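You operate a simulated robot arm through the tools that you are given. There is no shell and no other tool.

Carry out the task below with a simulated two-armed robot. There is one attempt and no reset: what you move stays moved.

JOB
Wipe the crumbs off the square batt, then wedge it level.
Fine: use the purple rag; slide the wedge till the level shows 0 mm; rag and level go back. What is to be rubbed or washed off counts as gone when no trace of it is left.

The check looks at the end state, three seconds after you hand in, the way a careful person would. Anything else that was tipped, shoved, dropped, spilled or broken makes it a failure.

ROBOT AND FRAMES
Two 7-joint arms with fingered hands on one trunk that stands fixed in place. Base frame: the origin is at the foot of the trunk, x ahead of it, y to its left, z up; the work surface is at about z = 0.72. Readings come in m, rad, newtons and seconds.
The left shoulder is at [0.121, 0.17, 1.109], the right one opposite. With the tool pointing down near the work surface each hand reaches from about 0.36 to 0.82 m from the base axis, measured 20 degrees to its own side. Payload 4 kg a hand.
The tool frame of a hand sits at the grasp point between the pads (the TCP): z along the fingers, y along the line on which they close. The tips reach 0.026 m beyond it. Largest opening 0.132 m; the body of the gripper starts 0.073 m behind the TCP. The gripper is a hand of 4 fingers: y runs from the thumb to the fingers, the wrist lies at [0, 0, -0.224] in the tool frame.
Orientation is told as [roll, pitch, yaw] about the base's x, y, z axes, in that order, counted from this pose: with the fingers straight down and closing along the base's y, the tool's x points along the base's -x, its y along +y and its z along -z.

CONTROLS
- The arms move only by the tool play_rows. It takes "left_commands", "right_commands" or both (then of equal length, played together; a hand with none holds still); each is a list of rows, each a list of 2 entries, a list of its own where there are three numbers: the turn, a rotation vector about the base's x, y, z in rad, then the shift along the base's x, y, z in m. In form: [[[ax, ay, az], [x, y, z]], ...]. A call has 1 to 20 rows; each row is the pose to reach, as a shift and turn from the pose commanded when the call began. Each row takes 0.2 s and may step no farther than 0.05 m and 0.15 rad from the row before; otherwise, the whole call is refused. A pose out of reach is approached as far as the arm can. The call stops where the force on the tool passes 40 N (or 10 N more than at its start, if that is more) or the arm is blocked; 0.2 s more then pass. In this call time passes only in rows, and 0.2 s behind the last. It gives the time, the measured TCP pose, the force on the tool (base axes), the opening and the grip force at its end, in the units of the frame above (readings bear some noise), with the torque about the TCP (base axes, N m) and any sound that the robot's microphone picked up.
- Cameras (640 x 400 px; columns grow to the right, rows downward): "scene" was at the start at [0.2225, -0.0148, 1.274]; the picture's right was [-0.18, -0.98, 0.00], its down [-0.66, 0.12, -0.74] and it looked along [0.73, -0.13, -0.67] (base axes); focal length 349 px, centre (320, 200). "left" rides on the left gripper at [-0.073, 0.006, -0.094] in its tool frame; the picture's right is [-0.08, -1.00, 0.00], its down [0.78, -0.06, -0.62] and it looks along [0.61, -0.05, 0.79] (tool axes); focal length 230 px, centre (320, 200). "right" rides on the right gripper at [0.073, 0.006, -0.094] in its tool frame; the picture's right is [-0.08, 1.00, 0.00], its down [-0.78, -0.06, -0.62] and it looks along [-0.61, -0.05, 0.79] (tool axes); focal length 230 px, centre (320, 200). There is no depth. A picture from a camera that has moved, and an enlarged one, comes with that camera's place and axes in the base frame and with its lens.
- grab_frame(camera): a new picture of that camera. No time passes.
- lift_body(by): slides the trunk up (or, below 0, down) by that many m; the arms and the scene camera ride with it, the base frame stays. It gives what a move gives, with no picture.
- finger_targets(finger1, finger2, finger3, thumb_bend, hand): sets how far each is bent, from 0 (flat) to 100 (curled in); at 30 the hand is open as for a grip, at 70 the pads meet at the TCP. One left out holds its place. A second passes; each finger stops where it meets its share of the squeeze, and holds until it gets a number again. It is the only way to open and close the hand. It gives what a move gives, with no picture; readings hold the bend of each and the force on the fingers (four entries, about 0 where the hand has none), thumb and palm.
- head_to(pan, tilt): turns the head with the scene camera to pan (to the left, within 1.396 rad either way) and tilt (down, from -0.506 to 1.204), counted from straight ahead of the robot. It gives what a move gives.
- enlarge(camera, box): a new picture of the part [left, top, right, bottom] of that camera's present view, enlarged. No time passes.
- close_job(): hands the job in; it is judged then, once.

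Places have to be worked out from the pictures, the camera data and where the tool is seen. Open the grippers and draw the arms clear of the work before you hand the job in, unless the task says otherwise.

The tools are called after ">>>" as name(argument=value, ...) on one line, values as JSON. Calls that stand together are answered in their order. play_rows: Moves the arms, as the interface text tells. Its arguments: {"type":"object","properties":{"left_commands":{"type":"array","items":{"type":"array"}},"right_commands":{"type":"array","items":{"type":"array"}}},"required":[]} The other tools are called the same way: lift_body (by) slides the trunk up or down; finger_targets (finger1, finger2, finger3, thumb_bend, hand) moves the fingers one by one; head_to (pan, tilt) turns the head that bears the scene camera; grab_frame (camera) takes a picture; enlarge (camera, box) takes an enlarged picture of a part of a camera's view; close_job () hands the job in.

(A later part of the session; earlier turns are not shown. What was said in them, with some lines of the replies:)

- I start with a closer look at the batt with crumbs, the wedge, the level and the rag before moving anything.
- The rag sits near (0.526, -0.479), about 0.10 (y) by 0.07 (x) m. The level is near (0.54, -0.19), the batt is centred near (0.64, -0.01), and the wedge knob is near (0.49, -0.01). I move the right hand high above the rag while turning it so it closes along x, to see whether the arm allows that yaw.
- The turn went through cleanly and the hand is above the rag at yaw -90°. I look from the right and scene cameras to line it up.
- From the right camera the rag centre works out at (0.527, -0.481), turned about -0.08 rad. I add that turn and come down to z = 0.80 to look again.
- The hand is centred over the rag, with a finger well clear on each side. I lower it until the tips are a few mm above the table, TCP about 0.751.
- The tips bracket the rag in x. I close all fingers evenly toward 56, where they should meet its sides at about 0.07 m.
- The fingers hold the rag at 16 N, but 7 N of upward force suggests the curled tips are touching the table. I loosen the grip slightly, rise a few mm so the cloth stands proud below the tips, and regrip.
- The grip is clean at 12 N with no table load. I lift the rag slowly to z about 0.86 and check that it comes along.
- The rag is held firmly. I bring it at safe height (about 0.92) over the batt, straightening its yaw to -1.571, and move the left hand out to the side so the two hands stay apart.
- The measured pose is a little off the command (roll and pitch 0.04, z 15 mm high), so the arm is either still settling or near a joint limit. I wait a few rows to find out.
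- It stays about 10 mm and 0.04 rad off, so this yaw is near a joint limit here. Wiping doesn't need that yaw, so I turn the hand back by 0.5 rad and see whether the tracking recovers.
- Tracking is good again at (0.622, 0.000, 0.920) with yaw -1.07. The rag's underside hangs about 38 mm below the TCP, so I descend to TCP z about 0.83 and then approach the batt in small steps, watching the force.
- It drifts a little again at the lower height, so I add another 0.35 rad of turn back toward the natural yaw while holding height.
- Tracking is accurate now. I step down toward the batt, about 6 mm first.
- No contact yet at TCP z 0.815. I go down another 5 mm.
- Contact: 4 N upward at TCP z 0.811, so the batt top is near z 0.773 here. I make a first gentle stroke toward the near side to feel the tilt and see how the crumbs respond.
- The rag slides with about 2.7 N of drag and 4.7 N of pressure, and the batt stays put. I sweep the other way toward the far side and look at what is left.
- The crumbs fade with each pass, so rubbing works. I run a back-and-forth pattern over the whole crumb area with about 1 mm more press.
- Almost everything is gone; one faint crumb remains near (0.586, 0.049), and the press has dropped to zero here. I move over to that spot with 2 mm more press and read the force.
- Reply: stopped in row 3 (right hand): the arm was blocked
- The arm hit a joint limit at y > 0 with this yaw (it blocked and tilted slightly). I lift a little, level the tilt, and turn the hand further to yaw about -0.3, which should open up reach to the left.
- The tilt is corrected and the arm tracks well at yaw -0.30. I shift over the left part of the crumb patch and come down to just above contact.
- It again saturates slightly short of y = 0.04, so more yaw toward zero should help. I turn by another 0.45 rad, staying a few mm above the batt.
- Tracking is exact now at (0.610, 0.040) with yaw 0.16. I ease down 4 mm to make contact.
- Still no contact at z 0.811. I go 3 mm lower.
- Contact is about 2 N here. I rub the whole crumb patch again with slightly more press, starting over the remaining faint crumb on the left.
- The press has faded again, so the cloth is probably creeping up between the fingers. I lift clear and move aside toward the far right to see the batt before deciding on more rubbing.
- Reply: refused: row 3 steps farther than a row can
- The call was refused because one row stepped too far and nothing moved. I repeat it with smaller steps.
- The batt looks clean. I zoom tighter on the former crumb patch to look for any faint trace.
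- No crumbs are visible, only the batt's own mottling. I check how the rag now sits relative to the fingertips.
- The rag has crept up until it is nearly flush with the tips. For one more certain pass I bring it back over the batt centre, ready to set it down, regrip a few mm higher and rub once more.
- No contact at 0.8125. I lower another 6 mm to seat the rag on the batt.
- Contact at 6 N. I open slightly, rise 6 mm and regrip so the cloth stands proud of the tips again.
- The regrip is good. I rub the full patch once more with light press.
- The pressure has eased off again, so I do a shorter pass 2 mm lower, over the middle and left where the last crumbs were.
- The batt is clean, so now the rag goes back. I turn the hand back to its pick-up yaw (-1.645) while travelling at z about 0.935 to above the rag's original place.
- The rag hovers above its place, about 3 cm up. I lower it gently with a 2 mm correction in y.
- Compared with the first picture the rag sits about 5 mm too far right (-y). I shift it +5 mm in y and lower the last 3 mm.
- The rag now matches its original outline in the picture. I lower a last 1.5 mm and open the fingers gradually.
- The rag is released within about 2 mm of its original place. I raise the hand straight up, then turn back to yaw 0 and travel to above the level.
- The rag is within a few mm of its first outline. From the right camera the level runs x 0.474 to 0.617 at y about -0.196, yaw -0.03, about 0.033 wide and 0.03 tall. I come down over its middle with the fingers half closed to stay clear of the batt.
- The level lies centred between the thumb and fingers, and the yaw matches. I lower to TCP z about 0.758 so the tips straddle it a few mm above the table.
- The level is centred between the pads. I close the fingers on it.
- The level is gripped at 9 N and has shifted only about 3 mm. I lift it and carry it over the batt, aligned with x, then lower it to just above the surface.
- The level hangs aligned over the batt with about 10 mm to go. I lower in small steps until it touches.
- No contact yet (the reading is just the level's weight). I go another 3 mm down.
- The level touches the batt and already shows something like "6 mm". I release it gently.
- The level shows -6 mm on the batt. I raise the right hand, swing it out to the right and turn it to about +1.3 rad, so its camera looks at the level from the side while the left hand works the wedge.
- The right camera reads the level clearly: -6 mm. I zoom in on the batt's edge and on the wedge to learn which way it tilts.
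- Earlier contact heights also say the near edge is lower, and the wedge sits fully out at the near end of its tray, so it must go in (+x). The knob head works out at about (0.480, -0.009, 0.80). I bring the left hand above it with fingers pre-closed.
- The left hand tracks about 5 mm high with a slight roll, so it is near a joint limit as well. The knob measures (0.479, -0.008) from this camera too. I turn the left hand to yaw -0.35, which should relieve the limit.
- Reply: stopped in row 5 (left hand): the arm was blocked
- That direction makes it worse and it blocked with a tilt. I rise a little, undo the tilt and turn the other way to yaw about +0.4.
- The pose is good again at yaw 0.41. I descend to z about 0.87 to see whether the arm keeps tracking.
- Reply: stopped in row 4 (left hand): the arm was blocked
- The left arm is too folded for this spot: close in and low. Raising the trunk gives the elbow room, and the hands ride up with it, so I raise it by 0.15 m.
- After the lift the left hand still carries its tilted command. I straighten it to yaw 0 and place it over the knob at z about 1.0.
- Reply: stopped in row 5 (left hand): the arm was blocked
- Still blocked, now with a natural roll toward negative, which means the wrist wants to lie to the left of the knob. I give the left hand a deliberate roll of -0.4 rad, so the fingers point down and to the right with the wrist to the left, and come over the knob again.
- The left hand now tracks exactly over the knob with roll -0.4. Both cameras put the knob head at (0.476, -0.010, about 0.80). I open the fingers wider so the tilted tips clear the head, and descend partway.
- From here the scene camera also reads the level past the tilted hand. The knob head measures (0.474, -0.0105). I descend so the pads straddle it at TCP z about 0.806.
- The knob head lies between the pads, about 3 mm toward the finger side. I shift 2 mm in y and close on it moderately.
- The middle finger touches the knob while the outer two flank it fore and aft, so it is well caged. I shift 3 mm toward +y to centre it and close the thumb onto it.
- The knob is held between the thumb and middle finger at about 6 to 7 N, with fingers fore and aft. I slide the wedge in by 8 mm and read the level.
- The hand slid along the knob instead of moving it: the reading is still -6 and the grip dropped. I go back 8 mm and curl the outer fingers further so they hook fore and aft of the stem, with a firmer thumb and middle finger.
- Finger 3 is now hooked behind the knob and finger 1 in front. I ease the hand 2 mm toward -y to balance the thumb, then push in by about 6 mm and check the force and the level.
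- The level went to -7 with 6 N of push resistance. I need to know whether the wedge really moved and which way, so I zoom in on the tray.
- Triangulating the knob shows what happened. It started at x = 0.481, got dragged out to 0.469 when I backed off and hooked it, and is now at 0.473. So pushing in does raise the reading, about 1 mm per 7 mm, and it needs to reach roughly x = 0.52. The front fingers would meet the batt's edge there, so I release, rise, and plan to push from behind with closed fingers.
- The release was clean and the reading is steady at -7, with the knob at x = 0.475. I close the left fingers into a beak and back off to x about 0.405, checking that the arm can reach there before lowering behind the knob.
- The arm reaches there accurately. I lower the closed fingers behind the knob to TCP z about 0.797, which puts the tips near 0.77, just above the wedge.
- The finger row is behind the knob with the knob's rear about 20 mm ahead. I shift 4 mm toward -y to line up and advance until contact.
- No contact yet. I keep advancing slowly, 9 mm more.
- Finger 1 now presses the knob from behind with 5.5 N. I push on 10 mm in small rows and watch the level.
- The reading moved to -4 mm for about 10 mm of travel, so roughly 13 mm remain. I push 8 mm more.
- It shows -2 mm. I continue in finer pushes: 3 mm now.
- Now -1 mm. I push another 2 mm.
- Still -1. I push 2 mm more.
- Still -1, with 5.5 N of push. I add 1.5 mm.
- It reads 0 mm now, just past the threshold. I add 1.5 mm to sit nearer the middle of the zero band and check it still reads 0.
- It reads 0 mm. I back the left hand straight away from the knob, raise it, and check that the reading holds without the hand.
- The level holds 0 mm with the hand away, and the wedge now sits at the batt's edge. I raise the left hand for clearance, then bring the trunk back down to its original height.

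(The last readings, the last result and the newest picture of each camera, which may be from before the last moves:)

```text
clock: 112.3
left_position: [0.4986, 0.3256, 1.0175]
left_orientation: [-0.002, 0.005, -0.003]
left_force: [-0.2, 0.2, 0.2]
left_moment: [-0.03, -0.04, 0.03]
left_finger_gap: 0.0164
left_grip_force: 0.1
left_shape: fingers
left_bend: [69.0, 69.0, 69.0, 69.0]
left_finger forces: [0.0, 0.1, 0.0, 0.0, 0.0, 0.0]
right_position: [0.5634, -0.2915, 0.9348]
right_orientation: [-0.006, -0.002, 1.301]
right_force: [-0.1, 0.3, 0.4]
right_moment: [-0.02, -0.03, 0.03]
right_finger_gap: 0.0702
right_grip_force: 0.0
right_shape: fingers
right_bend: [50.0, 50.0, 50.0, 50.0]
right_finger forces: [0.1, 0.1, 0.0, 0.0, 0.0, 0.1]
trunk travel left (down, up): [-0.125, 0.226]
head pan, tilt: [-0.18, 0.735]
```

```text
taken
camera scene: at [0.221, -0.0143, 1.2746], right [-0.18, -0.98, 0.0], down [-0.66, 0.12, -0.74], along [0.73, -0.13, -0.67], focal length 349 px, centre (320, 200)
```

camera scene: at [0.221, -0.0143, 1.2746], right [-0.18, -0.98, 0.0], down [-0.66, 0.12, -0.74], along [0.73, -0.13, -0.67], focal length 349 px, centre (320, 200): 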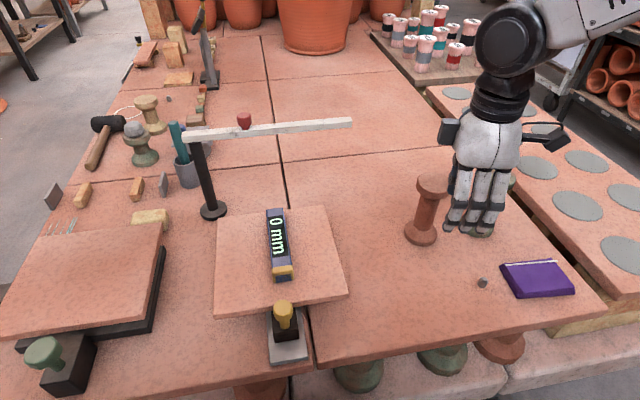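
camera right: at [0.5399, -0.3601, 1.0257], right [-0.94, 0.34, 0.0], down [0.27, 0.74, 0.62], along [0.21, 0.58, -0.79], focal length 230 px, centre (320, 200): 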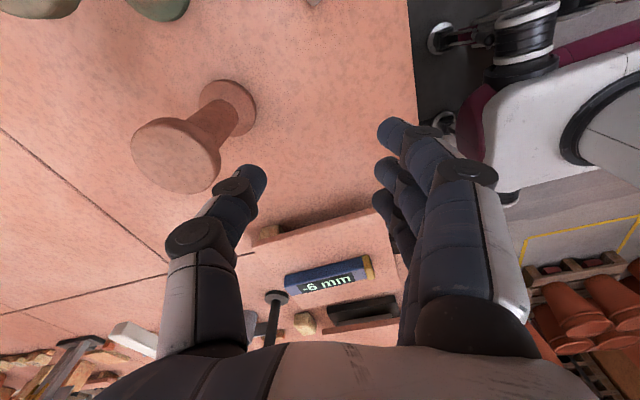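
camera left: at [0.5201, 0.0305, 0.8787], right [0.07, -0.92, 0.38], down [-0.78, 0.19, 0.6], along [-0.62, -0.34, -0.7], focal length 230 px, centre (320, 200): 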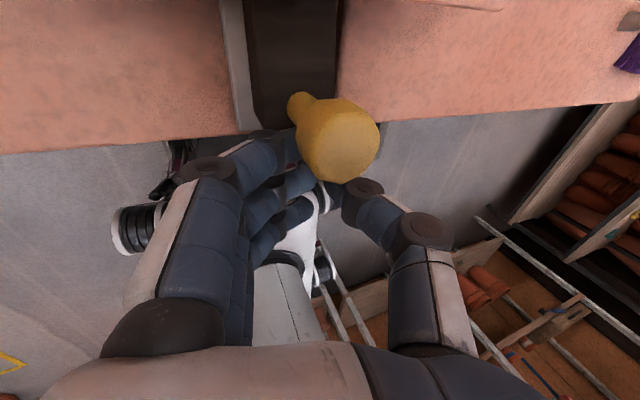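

The trunk is back and the level still reads 0 mm. I bring the right hand back over the level at safe height, turning to yaw 0.

>>> play_rows(right_commands=[[[0, 0, -0.13], [0.008, 0.028, 0]], [[0, 0, -0.26], [0.015, 0.056, 0]], [[0, 0, -0.39], [0.023, 0.083, 0]], [[0, 0, -0.52], [0.031, 0.111, 0]], [[0, 0, -0.65], [0.038, 0.139, 0]], [[0, 0, -0.78], [0.046, 0.167, 0]], [[0, 0, -0.91], [0.054, 0.195, 0]], [[0, 0, -1.04], [0.062, 0.222, 0]], [[0, 0, -1.17], [0.069, 0.25, 0]], [[0, 0, -1.3], [0.077, 0.278, 0]], [[0, 0, -1.3], [0.077, 0.278, -0.03]], [[0, 0, -1.3], [0.077, 0.278, -0.055]]])

>>> grab_frame(camera="right")

```text
clock: 114.9
left_position: [0.5008, 0.3259, 1.0143]
left_orientation: [-0.002, 0.011, -0.005]
left_force: [-0.2, 0.1, 0.0]
left_moment: [0.02, 0.02, 0.0]
left_finger_gap: 0.0159
left_grip_force: 0.0
left_shape: fingers
left_bend: [69.0, 69.0, 69.0, 69.0]
left_finger forces: [0.1, 0.0, 0.0, 0.0, 0.0, 0.0]
right_position: [0.6423, -0.0156, 0.8767]
right_orientation: [-0.004, -0.001, -0.001]
right_force: [0.2, 0.1, -0.1]
right_moment: [0.05, 0.0, 0.0]
right_finger_gap: 0.07
right_grip_force: 0.1
right_shape: fingers
right_bend: [50.0, 50.0, 50.0, 50.0]
right_finger forces: [0.1, 0.0, 0.1, 0.0, 0.0, 0.0]
trunk travel left (down, up): [-0.125, 0.226]
head pan, tilt: [-0.18, 0.735]
```

```text
taken
camera right: at [0.57, -0.0104, 0.9701], right [0.08, 1.0, 0.0], down [0.78, -0.06, 0.62], along [0.62, -0.05, -0.79], focal length 230 px, centre (320, 200)
```

right: 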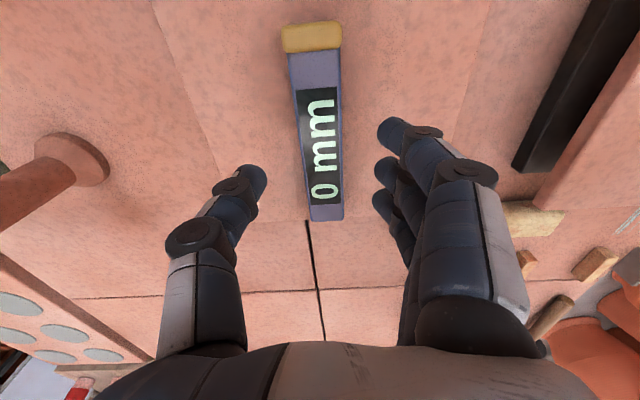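

The level lies between the fingers. I lower to TCP z about 0.819 and close on it as before.

>>> play_rows(right_commands=[[[0, 0, 0], [-0.001, 0, -0.025]], [[0, 0, 0], [-0.001, 0, -0.045]], [[0, 0, 0], [-0.001, 0, -0.057]], [[0, 0, 0], [-0.001, 0, -0.057]]])

>>> grab_frame(camera="right")

```text
clock: 115.9
left_position: [0.5014, 0.3247, 1.0155]
left_orientation: [0.0, 0.008, -0.004]
left_force: [0.9, 0.0, -0.2]
left_moment: [0.01, 0.01, -0.02]
left_finger_gap: 0.0163
left_grip_force: 0.0
left_shape: fingers
left_bend: [69.0, 69.0, 69.0, 69.0]
left_finger forces: [0.0, 0.0, 0.0, 0.0, 0.0, 0.1]
right_position: [0.6415, -0.0135, 0.8187]
right_orientation: [-0.004, -0.003, 0.0]
right_force: [-0.2, -0.5, 0.0]
right_moment: [0.0, 0.0, -0.04]
right_finger_gap: 0.0703
right_grip_force: 0.2
right_shape: fingers
right_bend: [50.0, 50.0, 50.0, 50.0]
right_finger forces: [0.0, 0.0, 0.1, 0.1, 0.0, 0.0]
trunk travel left (down, up): [-0.125, 0.226]
head pan, tilt: [-0.18, 0.735]
```

```text
taken
camera right: at [0.5685, -0.0079, 0.9124], right [0.08, 1.0, 0.0], down [0.78, -0.06, 0.62], along [0.62, -0.05, -0.79], focal length 230 px, centre (320, 200)
```

right: 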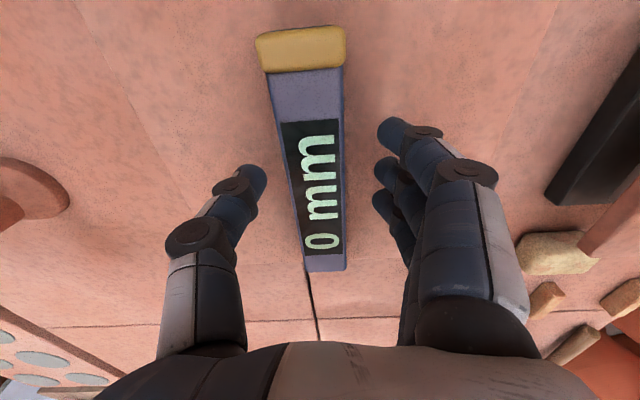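

The view is the same as at release, so the grip will repeat. I close the fingers on the level.

>>> finger_targets(hand="right", finger1=66, finger2=66, finger3=66, thumb_bend=66)

>>> play_rows(right_commands=[[[0, 0, 0], [0, 0, 0.008]], [[0, 0, 0], [0, 0, 0.03]], [[0, 0, 0], [0, 0, 0.06]]])

>>> grab_frame(camera="right")

>>> enlarge(camera="scene", box=[190, 180, 390, 370])

```text
clock: 116.9
left_position: [0.5006, 0.3256, 1.015]
left_orientation: [0.001, 0.01, -0.005]
left_force: [0.3, -0.1, -0.4]
left_moment: [0.04, -0.01, -0.03]
left_finger_gap: 0.0162
left_grip_force: 0.0
left_shape: fingers
left_bend: [69.0, 69.0, 69.0, 69.0]
left_finger forces: [0.0, 0.0, 0.0, 0.0, 0.1, 0.0]
right_position: [0.6417, -0.0143, 0.8177]
right_orientation: [-0.004, -0.002, -0.001]
right_force: [0.1, 0.3, 0.6]
right_moment: [-0.01, 0.01, -0.02]
right_finger_gap: 0.0377
right_grip_force: 8.8
right_shape: fingers
right_bend: [62.0, 62.0, 62.0, 62.0]
right_finger forces: [2.8, 2.9, 2.9, 0.1, 8.6, 0.1]
trunk travel left (down, up): [-0.125, 0.226]
head pan, tilt: [-0.18, 0.735]
```

```text
clock: 117.7
left_position: [0.5001, 0.3265, 1.0151]
left_orientation: [-0.001, 0.009, -0.005]
left_force: [-0.1, -0.5, 0.4]
left_moment: [0.05, -0.01, -0.04]
left_finger_gap: 0.0162
left_grip_force: 0.0
left_shape: fingers
left_bend: [69.0, 69.0, 69.0, 69.0]
left_finger forces: [0.0, 0.1, 0.1, 0.0, 0.0, 0.0]
right_position: [0.6428, -0.0149, 0.8803]
right_orientation: [-0.003, -0.003, 0.001]
right_force: [-0.2, -0.6, -2.9]
right_moment: [0.0, 0.0, -0.01]
right_finger_gap: 0.0376
right_grip_force: 8.6
right_shape: fingers
right_bend: [62.0, 62.0, 62.0, 62.0]
right_finger forces: [3.0, 2.9, 2.9, 0.1, 8.7, 0.0]
trunk travel left (down, up): [-0.125, 0.226]
head pan, tilt: [-0.18, 0.735]
```

```text
taken
camera right: at [0.5686, -0.0081, 0.9733], right [0.08, 1.0, 0.0], down [0.78, -0.06, 0.62], along [0.62, -0.05, -0.79], focal length 230 px, centre (320, 200)
```

right: 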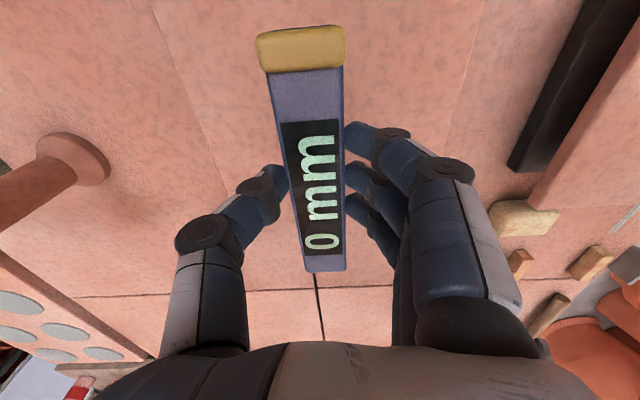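

```text
2.11 times, centred on (290, 275) of scene
camera zoom: at [0.222, -0.0148, 1.2743], right [-0.18, -0.98, 0.0], down [-0.66, 0.12, -0.74], along [0.73, -0.13, -0.67], focal length 736 px, centre (383, 42)
```

zoom: 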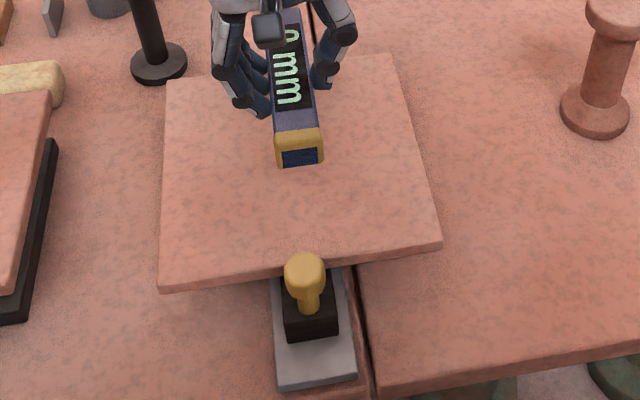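

The level is lifted cleanly and the wedge and batt stay put. I carry it back to its original spot (hand at 0.544, -0.195, yaw -0.035) and lower to just above the table.

>>> play_rows(right_commands=[[[0, 0, -0.01], [-0.02, -0.036, 0.005]], [[0, 0, -0.02], [-0.039, -0.072, 0.005]], [[0, 0, -0.03], [-0.059, -0.108, 0.005]], [[0, 0, -0.035], [-0.078, -0.144, 0.005]], [[0, 0, -0.035], [-0.098, -0.18, 0.005]], [[0, 0, -0.035], [-0.098, -0.18, -0.035]], [[0, 0, -0.035], [-0.098, -0.18, -0.075]], [[0, 0, -0.035], [-0.098, -0.18, -0.1]], [[0, 0, -0.035], [-0.098, -0.18, -0.111]], [[0, 0, -0.035], [-0.098, -0.18, -0.111]]])

>>> grab_frame(camera="right")

>>> enlarge(camera="scene", box=[200, 190, 420, 370])

```text
clock: 119.9
left_position: [0.5019, 0.326, 1.0147]
left_orientation: [0.0, 0.008, -0.004]
left_force: [-0.7, 0.3, 0.2]
left_moment: [0.02, 0.0, 0.02]
left_finger_gap: 0.0162
left_grip_force: 0.1
left_shape: fingers
left_bend: [69.0, 69.0, 69.0, 69.0]
left_finger forces: [0.0, 0.0, 0.0, 0.0, 0.0, 0.0]
right_position: [0.543, -0.1933, 0.7678]
right_orientation: [-0.004, -0.004, -0.036]
right_force: [0.2, 0.4, -1.6]
right_moment: [-0.02, 0.0, -0.03]
right_finger_gap: 0.0375
right_grip_force: 8.4
right_shape: fingers
right_bend: [62.0, 62.0, 62.0, 62.0]
right_finger forces: [2.8, 2.8, 2.9, 0.0, 8.6, 0.1]
trunk travel left (down, up): [-0.125, 0.226]
head pan, tilt: [-0.18, 0.735]
```

```text
taken
camera right: at [0.471, -0.1853, 0.8606], right [0.11, 0.99, 0.0], down [0.78, -0.09, 0.62], along [0.61, -0.07, -0.79], focal length 230 px, centre (320, 200)
```

right: 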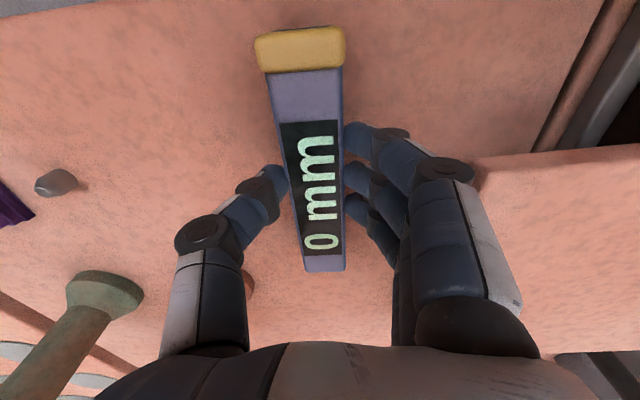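

```text
2.22 times, centred on (310, 280) of scene
camera zoom: at [0.2226, -0.0149, 1.2741], right [-0.18, -0.98, 0.0], down [-0.66, 0.12, -0.74], along [0.73, -0.13, -0.67], focal length 776 px, centre (342, 22)
```

zoom: 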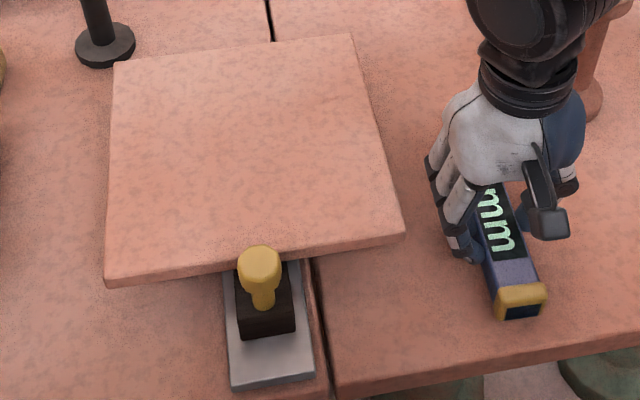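

The level lines up with its original outline, hovering about 6 mm up. I lower it onto the table.

>>> play_rows(right_commands=[[[0, 0, 0], [0.0005, -0.001, -0.003]], [[0, 0, 0], [0.0005, -0.001, -0.006]]])

```text
clock: 120.5
left_position: [0.501, 0.3266, 1.0159]
left_orientation: [0.001, 0.009, -0.004]
left_force: [-0.7, -0.2, -0.2]
left_moment: [-0.03, 0.02, -0.01]
left_finger_gap: 0.0162
left_grip_force: 0.2
left_shape: fingers
left_bend: [69.0, 69.0, 69.0, 69.0]
left_finger forces: [0.0, 0.1, 0.0, 0.0, 0.0, 0.1]
right_position: [0.5434, -0.1959, 0.7625]
right_orientation: [-0.005, -0.001, -0.036]
right_force: [0.7, 0.1, -1.8]
right_moment: [0.02, 0.0, 0.03]
right_finger_gap: 0.0373
right_grip_force: 8.7
right_shape: fingers
right_bend: [62.0, 62.0, 62.0, 62.0]
right_finger forces: [2.8, 2.7, 2.9, 0.0, 8.5, 0.0]
trunk travel left (down, up): [-0.125, 0.226]
head pan, tilt: [-0.18, 0.735]
```

Still carrying its weight (-1.8 N), so not quite down. I lower 1.5 mm more.

>>> play_rows(right_commands=[[[0, 0, 0], [0, 0, -0.0015]], [[0, 0, 0], [0, 0, -0.0015]]])

```text
clock: 121.1
left_position: [0.5006, 0.3255, 1.0146]
left_orientation: [-0.001, 0.008, -0.002]
left_force: [-1.0, -0.5, 0.3]
left_moment: [0.01, 0.0, 0.01]
left_finger_gap: 0.0162
left_grip_force: 0.1
left_shape: fingers
left_bend: [69.0, 69.0, 69.0, 69.0]
left_finger forces: [0.0, 0.0, 0.1, 0.1, 0.0, 0.1]
right_position: [0.5437, -0.1944, 0.7606]
right_orientation: [-0.004, -0.001, -0.035]
right_force: [-1.3, -1.1, 1.4]
right_moment: [-0.08, 0.04, -0.01]
right_finger_gap: 0.0374
right_grip_force: 8.6
right_shape: fingers
right_bend: [62.0, 62.0, 62.0, 62.0]
right_finger forces: [2.7, 2.7, 2.7, 0.1, 9.4, 0.0]
trunk travel left (down, up): [-0.125, 0.226]
head pan, tilt: [-0.18, 0.735]
```

The level has touched the table (+1.4 N). I open the fingers and then rise straight up.

>>> finger_targets(hand="right", finger1=53, finger2=53, finger3=53, thumb_bend=53)

>>> play_rows(right_commands=[[[0, 0, 0], [0, 0, 0.02]], [[0, 0, 0], [0, 0, 0.06]], [[0, 0, 0], [0, 0, 0.105]], [[0, 0, 0], [0, 0, 0.15]], [[0, 0, 0], [0, -0.03, 0.18]], [[0, 0, 0], [0, -0.07, 0.2]], [[0, 0, 0], [0, -0.11, 0.22]], [[0, 0, 0], [0, -0.14, 0.25]]])

>>> grab_frame(camera="scene")

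>>> enlarge(camera="scene", box=[200, 190, 420, 370])

>>> enlarge(camera="scene", box=[400, 160, 600, 340])

```text
clock: 122.1
left_position: [0.5008, 0.3263, 1.0147]
left_orientation: [-0.001, 0.009, -0.004]
left_force: [-0.1, 0.6, -0.1]
left_moment: [0.0, 0.0, -0.03]
left_finger_gap: 0.0162
left_grip_force: 0.1
left_shape: fingers
left_bend: [69.0, 69.0, 69.0, 69.0]
left_finger forces: [0.0, 0.1, 0.0, 0.0, 0.0, 0.0]
right_position: [0.5435, -0.1934, 0.7613]
right_orientation: [-0.004, -0.001, -0.035]
right_force: [-0.3, -0.8, -0.1]
right_moment: [-0.01, 0.01, -0.02]
right_finger_gap: 0.0601
right_grip_force: 0.0
right_shape: fingers
right_bend: [53.0, 53.0, 53.0, 53.0]
right_finger forces: [0.0, 0.0, 0.0, 0.1, 0.0, 0.1]
trunk travel left (down, up): [-0.125, 0.226]
head pan, tilt: [-0.18, 0.735]
```

```text
clock: 123.9
left_position: [0.5003, 0.3249, 1.0138]
left_orientation: [0.001, 0.009, -0.003]
left_force: [0.2, 0.3, -1.0]
left_moment: [0.0, 0.01, -0.01]
left_finger_gap: 0.0163
left_grip_force: 0.1
left_shape: fingers
left_bend: [69.0, 69.0, 69.0, 69.0]
left_finger forces: [0.0, 0.0, 0.0, 0.0, 0.0, 0.0]
right_position: [0.5421, -0.3366, 1.0132]
right_orientation: [-0.004, -0.002, -0.033]
right_force: [0.9, -0.6, 0.5]
right_moment: [0.05, 0.01, 0.01]
right_finger_gap: 0.0605
right_grip_force: 0.0
right_shape: fingers
right_bend: [53.0, 53.0, 53.0, 53.0]
right_finger forces: [0.1, 0.0, 0.0, 0.0, 0.1, 0.0]
trunk travel left (down, up): [-0.125, 0.226]
head pan, tilt: [-0.18, 0.735]
```

```text
taken
camera scene: at [0.2224, -0.015, 1.2741], right [-0.18, -0.98, 0.0], down [-0.66, 0.12, -0.74], along [0.73, -0.13, -0.67], focal length 349 px, centre (320, 200)
```

scene: 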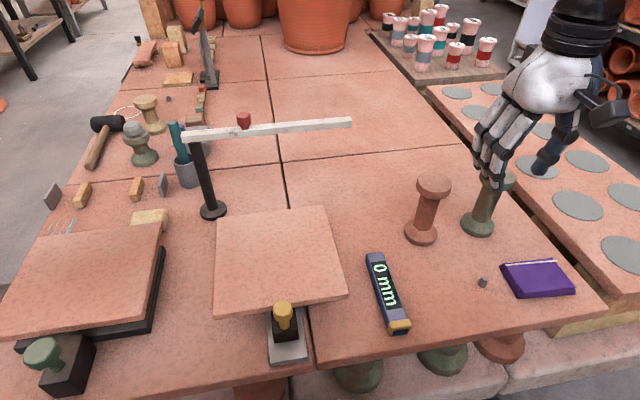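

```text
2.22 times, centred on (310, 280) of scene
camera zoom: at [0.2224, -0.015, 1.2741], right [-0.18, -0.98, 0.0], down [-0.66, 0.12, -0.74], along [0.73, -0.13, -0.67], focal length 776 px, centre (342, 22)
```

zoom: 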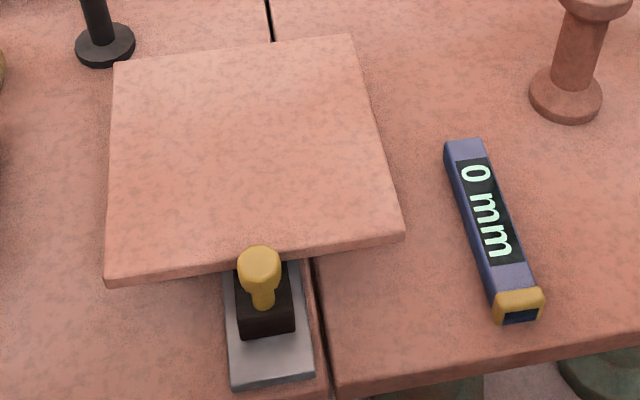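

```text
2.22 times, centred on (500, 250) of scene
camera zoom: at [0.2224, -0.015, 1.2741], right [-0.18, -0.98, 0.0], down [-0.66, 0.12, -0.74], along [0.73, -0.13, -0.67], focal length 776 px, centre (-80, 89)
```

zoom: 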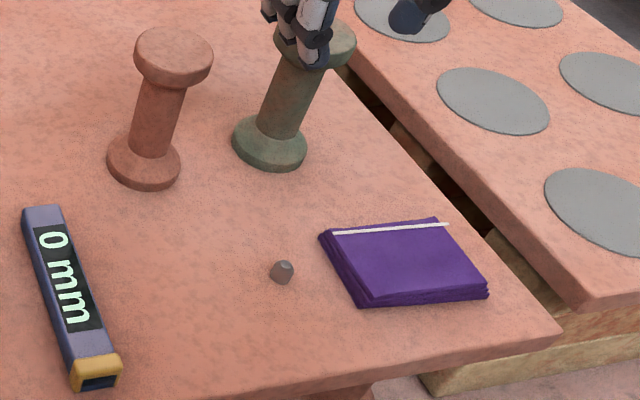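

The level and rag are back in place, the batt hasn't moved and nothing else shifted. I open both hands fully, draw the arms back, and take a last close look at the batt.

>>> finger_targets(hand="left", finger1=30, finger2=30, finger3=30, thumb_bend=30)

>>> finger_targets(hand="right", finger1=30, finger2=30, finger3=30, thumb_bend=30)

>>> play_rows(left_commands=[[[0, 0, 0], [0, 0.01, 0.03]], [[0, 0, 0], [0, 0.02, 0.06]]], right_commands=[[[0, 0, 0], [0, -0.01, 0.03]], [[0, 0, 0], [0, -0.02, 0.06]]])

>>> enlarge(camera="scene", box=[210, 200, 290, 270])

>>> enlarge(camera="scene", box=[270, 200, 350, 270])

>>> enlarge(camera="scene", box=[215, 245, 345, 345])

```text
clock: 124.9
left_position: [0.5007, 0.3248, 1.0155]
left_orientation: [0.0, 0.008, -0.004]
left_force: [0.0, -0.1, 0.1]
left_moment: [0.02, 0.04, 0.02]
left_finger_gap: 0.1357
left_grip_force: 0.0
left_shape: fingers
left_bend: [30.0, 30.0, 30.0, 30.0]
left_finger forces: [0.1, 0.0, 0.0, 0.0, 0.0, 0.1]
right_position: [0.5427, -0.3354, 1.0128]
right_orientation: [-0.003, -0.003, -0.036]
right_force: [0.0, -0.4, 0.3]
right_moment: [0.0, -0.02, 0.01]
right_finger_gap: 0.0605
right_grip_force: 0.1
right_shape: fingers
right_bend: [53.0, 53.0, 53.0, 53.0]
right_finger forces: [0.0, 0.0, 0.0, 0.0, 0.0, 0.0]
trunk travel left (down, up): [-0.125, 0.226]
head pan, tilt: [-0.18, 0.735]
```

```text
clock: 125.9
left_position: [0.5013, 0.3248, 1.0136]
left_orientation: [0.001, 0.008, -0.003]
left_force: [0.4, -1.3, -0.8]
left_moment: [0.02, 0.0, 0.0]
left_finger_gap: 0.1358
left_grip_force: 0.1
left_shape: fingers
left_bend: [30.0, 30.0, 30.0, 30.0]
left_finger forces: [0.0, 0.0, 0.0, 0.0, 0.0, 0.0]
right_position: [0.5436, -0.3353, 1.0123]
right_orientation: [-0.003, -0.001, -0.035]
right_force: [-0.3, 0.9, 0.7]
right_moment: [0.03, 0.02, 0.02]
right_finger_gap: 0.1358
right_grip_force: 0.0
right_shape: fingers
right_bend: [30.0, 30.0, 30.0, 30.0]
right_finger forces: [0.0, 0.1, 0.0, 0.0, 0.0, 0.1]
trunk travel left (down, up): [-0.125, 0.226]
head pan, tilt: [-0.18, 0.735]
```

```text
clock: 126.5
left_position: [0.4996, 0.3486, 1.0761]
left_orientation: [-0.037, -0.002, 0.01]
left_force: [-0.7, 0.0, 0.2]
left_moment: [-0.04, 0.01, 0.01]
left_finger_gap: 0.1358
left_grip_force: 0.1
left_shape: fingers
left_bend: [30.0, 30.0, 30.0, 30.0]
left_finger forces: [0.0, 0.1, 0.0, 0.0, 0.0, 0.0]
right_position: [0.5429, -0.3539, 1.073]
right_orientation: [-0.004, -0.003, -0.036]
right_force: [0.3, 0.6, 0.3]
right_moment: [0.01, -0.03, 0.02]
right_finger_gap: 0.1359
right_grip_force: 0.0
right_shape: fingers
right_bend: [30.0, 30.0, 30.0, 30.0]
right_finger forces: [0.1, 0.0, 0.1, 0.0, 0.0, 0.1]
trunk travel left (down, up): [-0.125, 0.226]
head pan, tilt: [-0.18, 0.735]
```

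```text
5.71 times, centred on (250, 235) of scene
camera zoom: at [0.2222, -0.0148, 1.2742], right [-0.18, -0.98, 0.0], down [-0.66, 0.12, -0.74], along [0.73, -0.13, -0.67], focal length 1997 px, centre (720, 0)
```

zoom: 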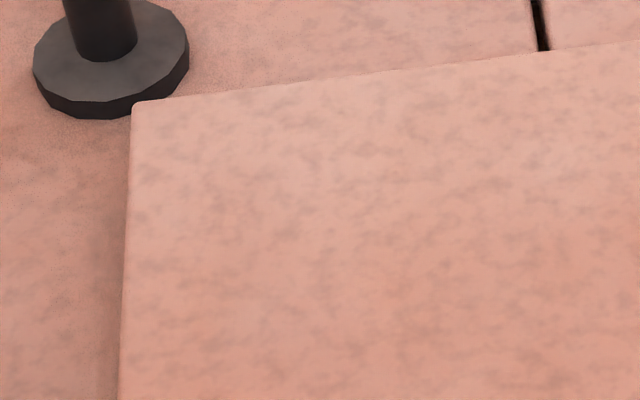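

```text
5.71 times, centred on (310, 235) of scene
camera zoom: at [0.2222, -0.0148, 1.2742], right [-0.18, -0.98, 0.0], down [-0.66, 0.12, -0.74], along [0.73, -0.13, -0.67], focal length 1997 px, centre (377, 0)
```

zoom: 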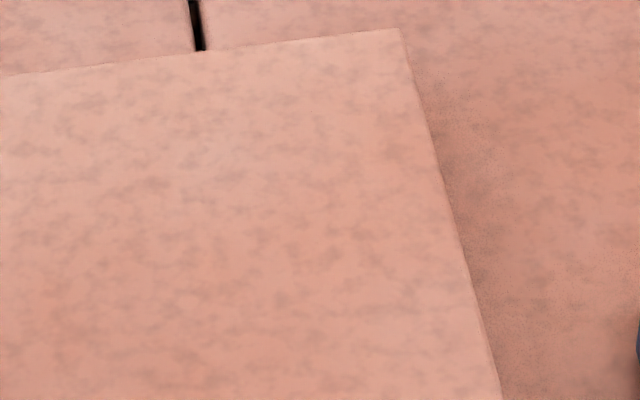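

```text
4.00 times, centred on (280, 295) of scene
camera zoom: at [0.2222, -0.0148, 1.2742], right [-0.18, -0.98, 0.0], down [-0.66, 0.12, -0.74], along [0.73, -0.13, -0.67], focal length 1398 px, centre (480, -180)
```

zoom: 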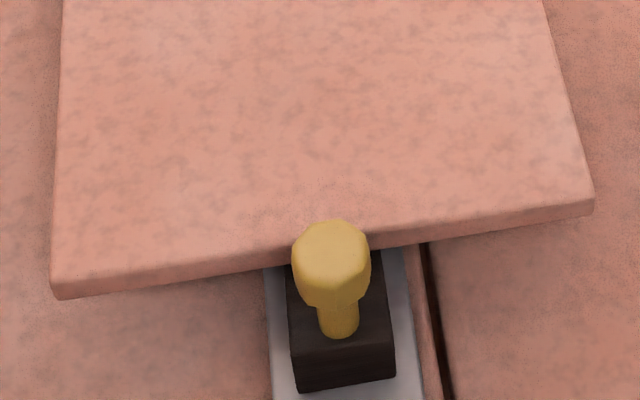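

The batt is clean, the wedge stands where the level read 0 mm, and the rag and level are back in their places. Both hands are open and clear, so I hand the job in.

>>> close_job()

```text
The job is handed in.
```

The job is handed in: the square batt is wiped clean and wedged level, and the purple rag and level are back in their places.

- **Wiping:** I rubbed the crumbs off with the purple rag in several passes. The last close-up pictures show only the batt's own mottling.
- **Levelling:** With the level on the batt it read -6 mm. I pushed the wedge in until it showed 0 mm. It still read 0 mm after I took the hand off the wedge, until I lifted the level away.
- **Put back:** By comparing pictures from before and after, the rag is about 4 mm from its original spot and the level 2–3 mm from its own. Nothing else on the table looks moved.

While I was getting a hold on the wedge knob, the wedge slipped out about 12 mm and the reading went to -7 mm. Pushing it in from behind afterwards corrected that.

Both hands are open and clear of the work, and the trunk is back at its starting height.
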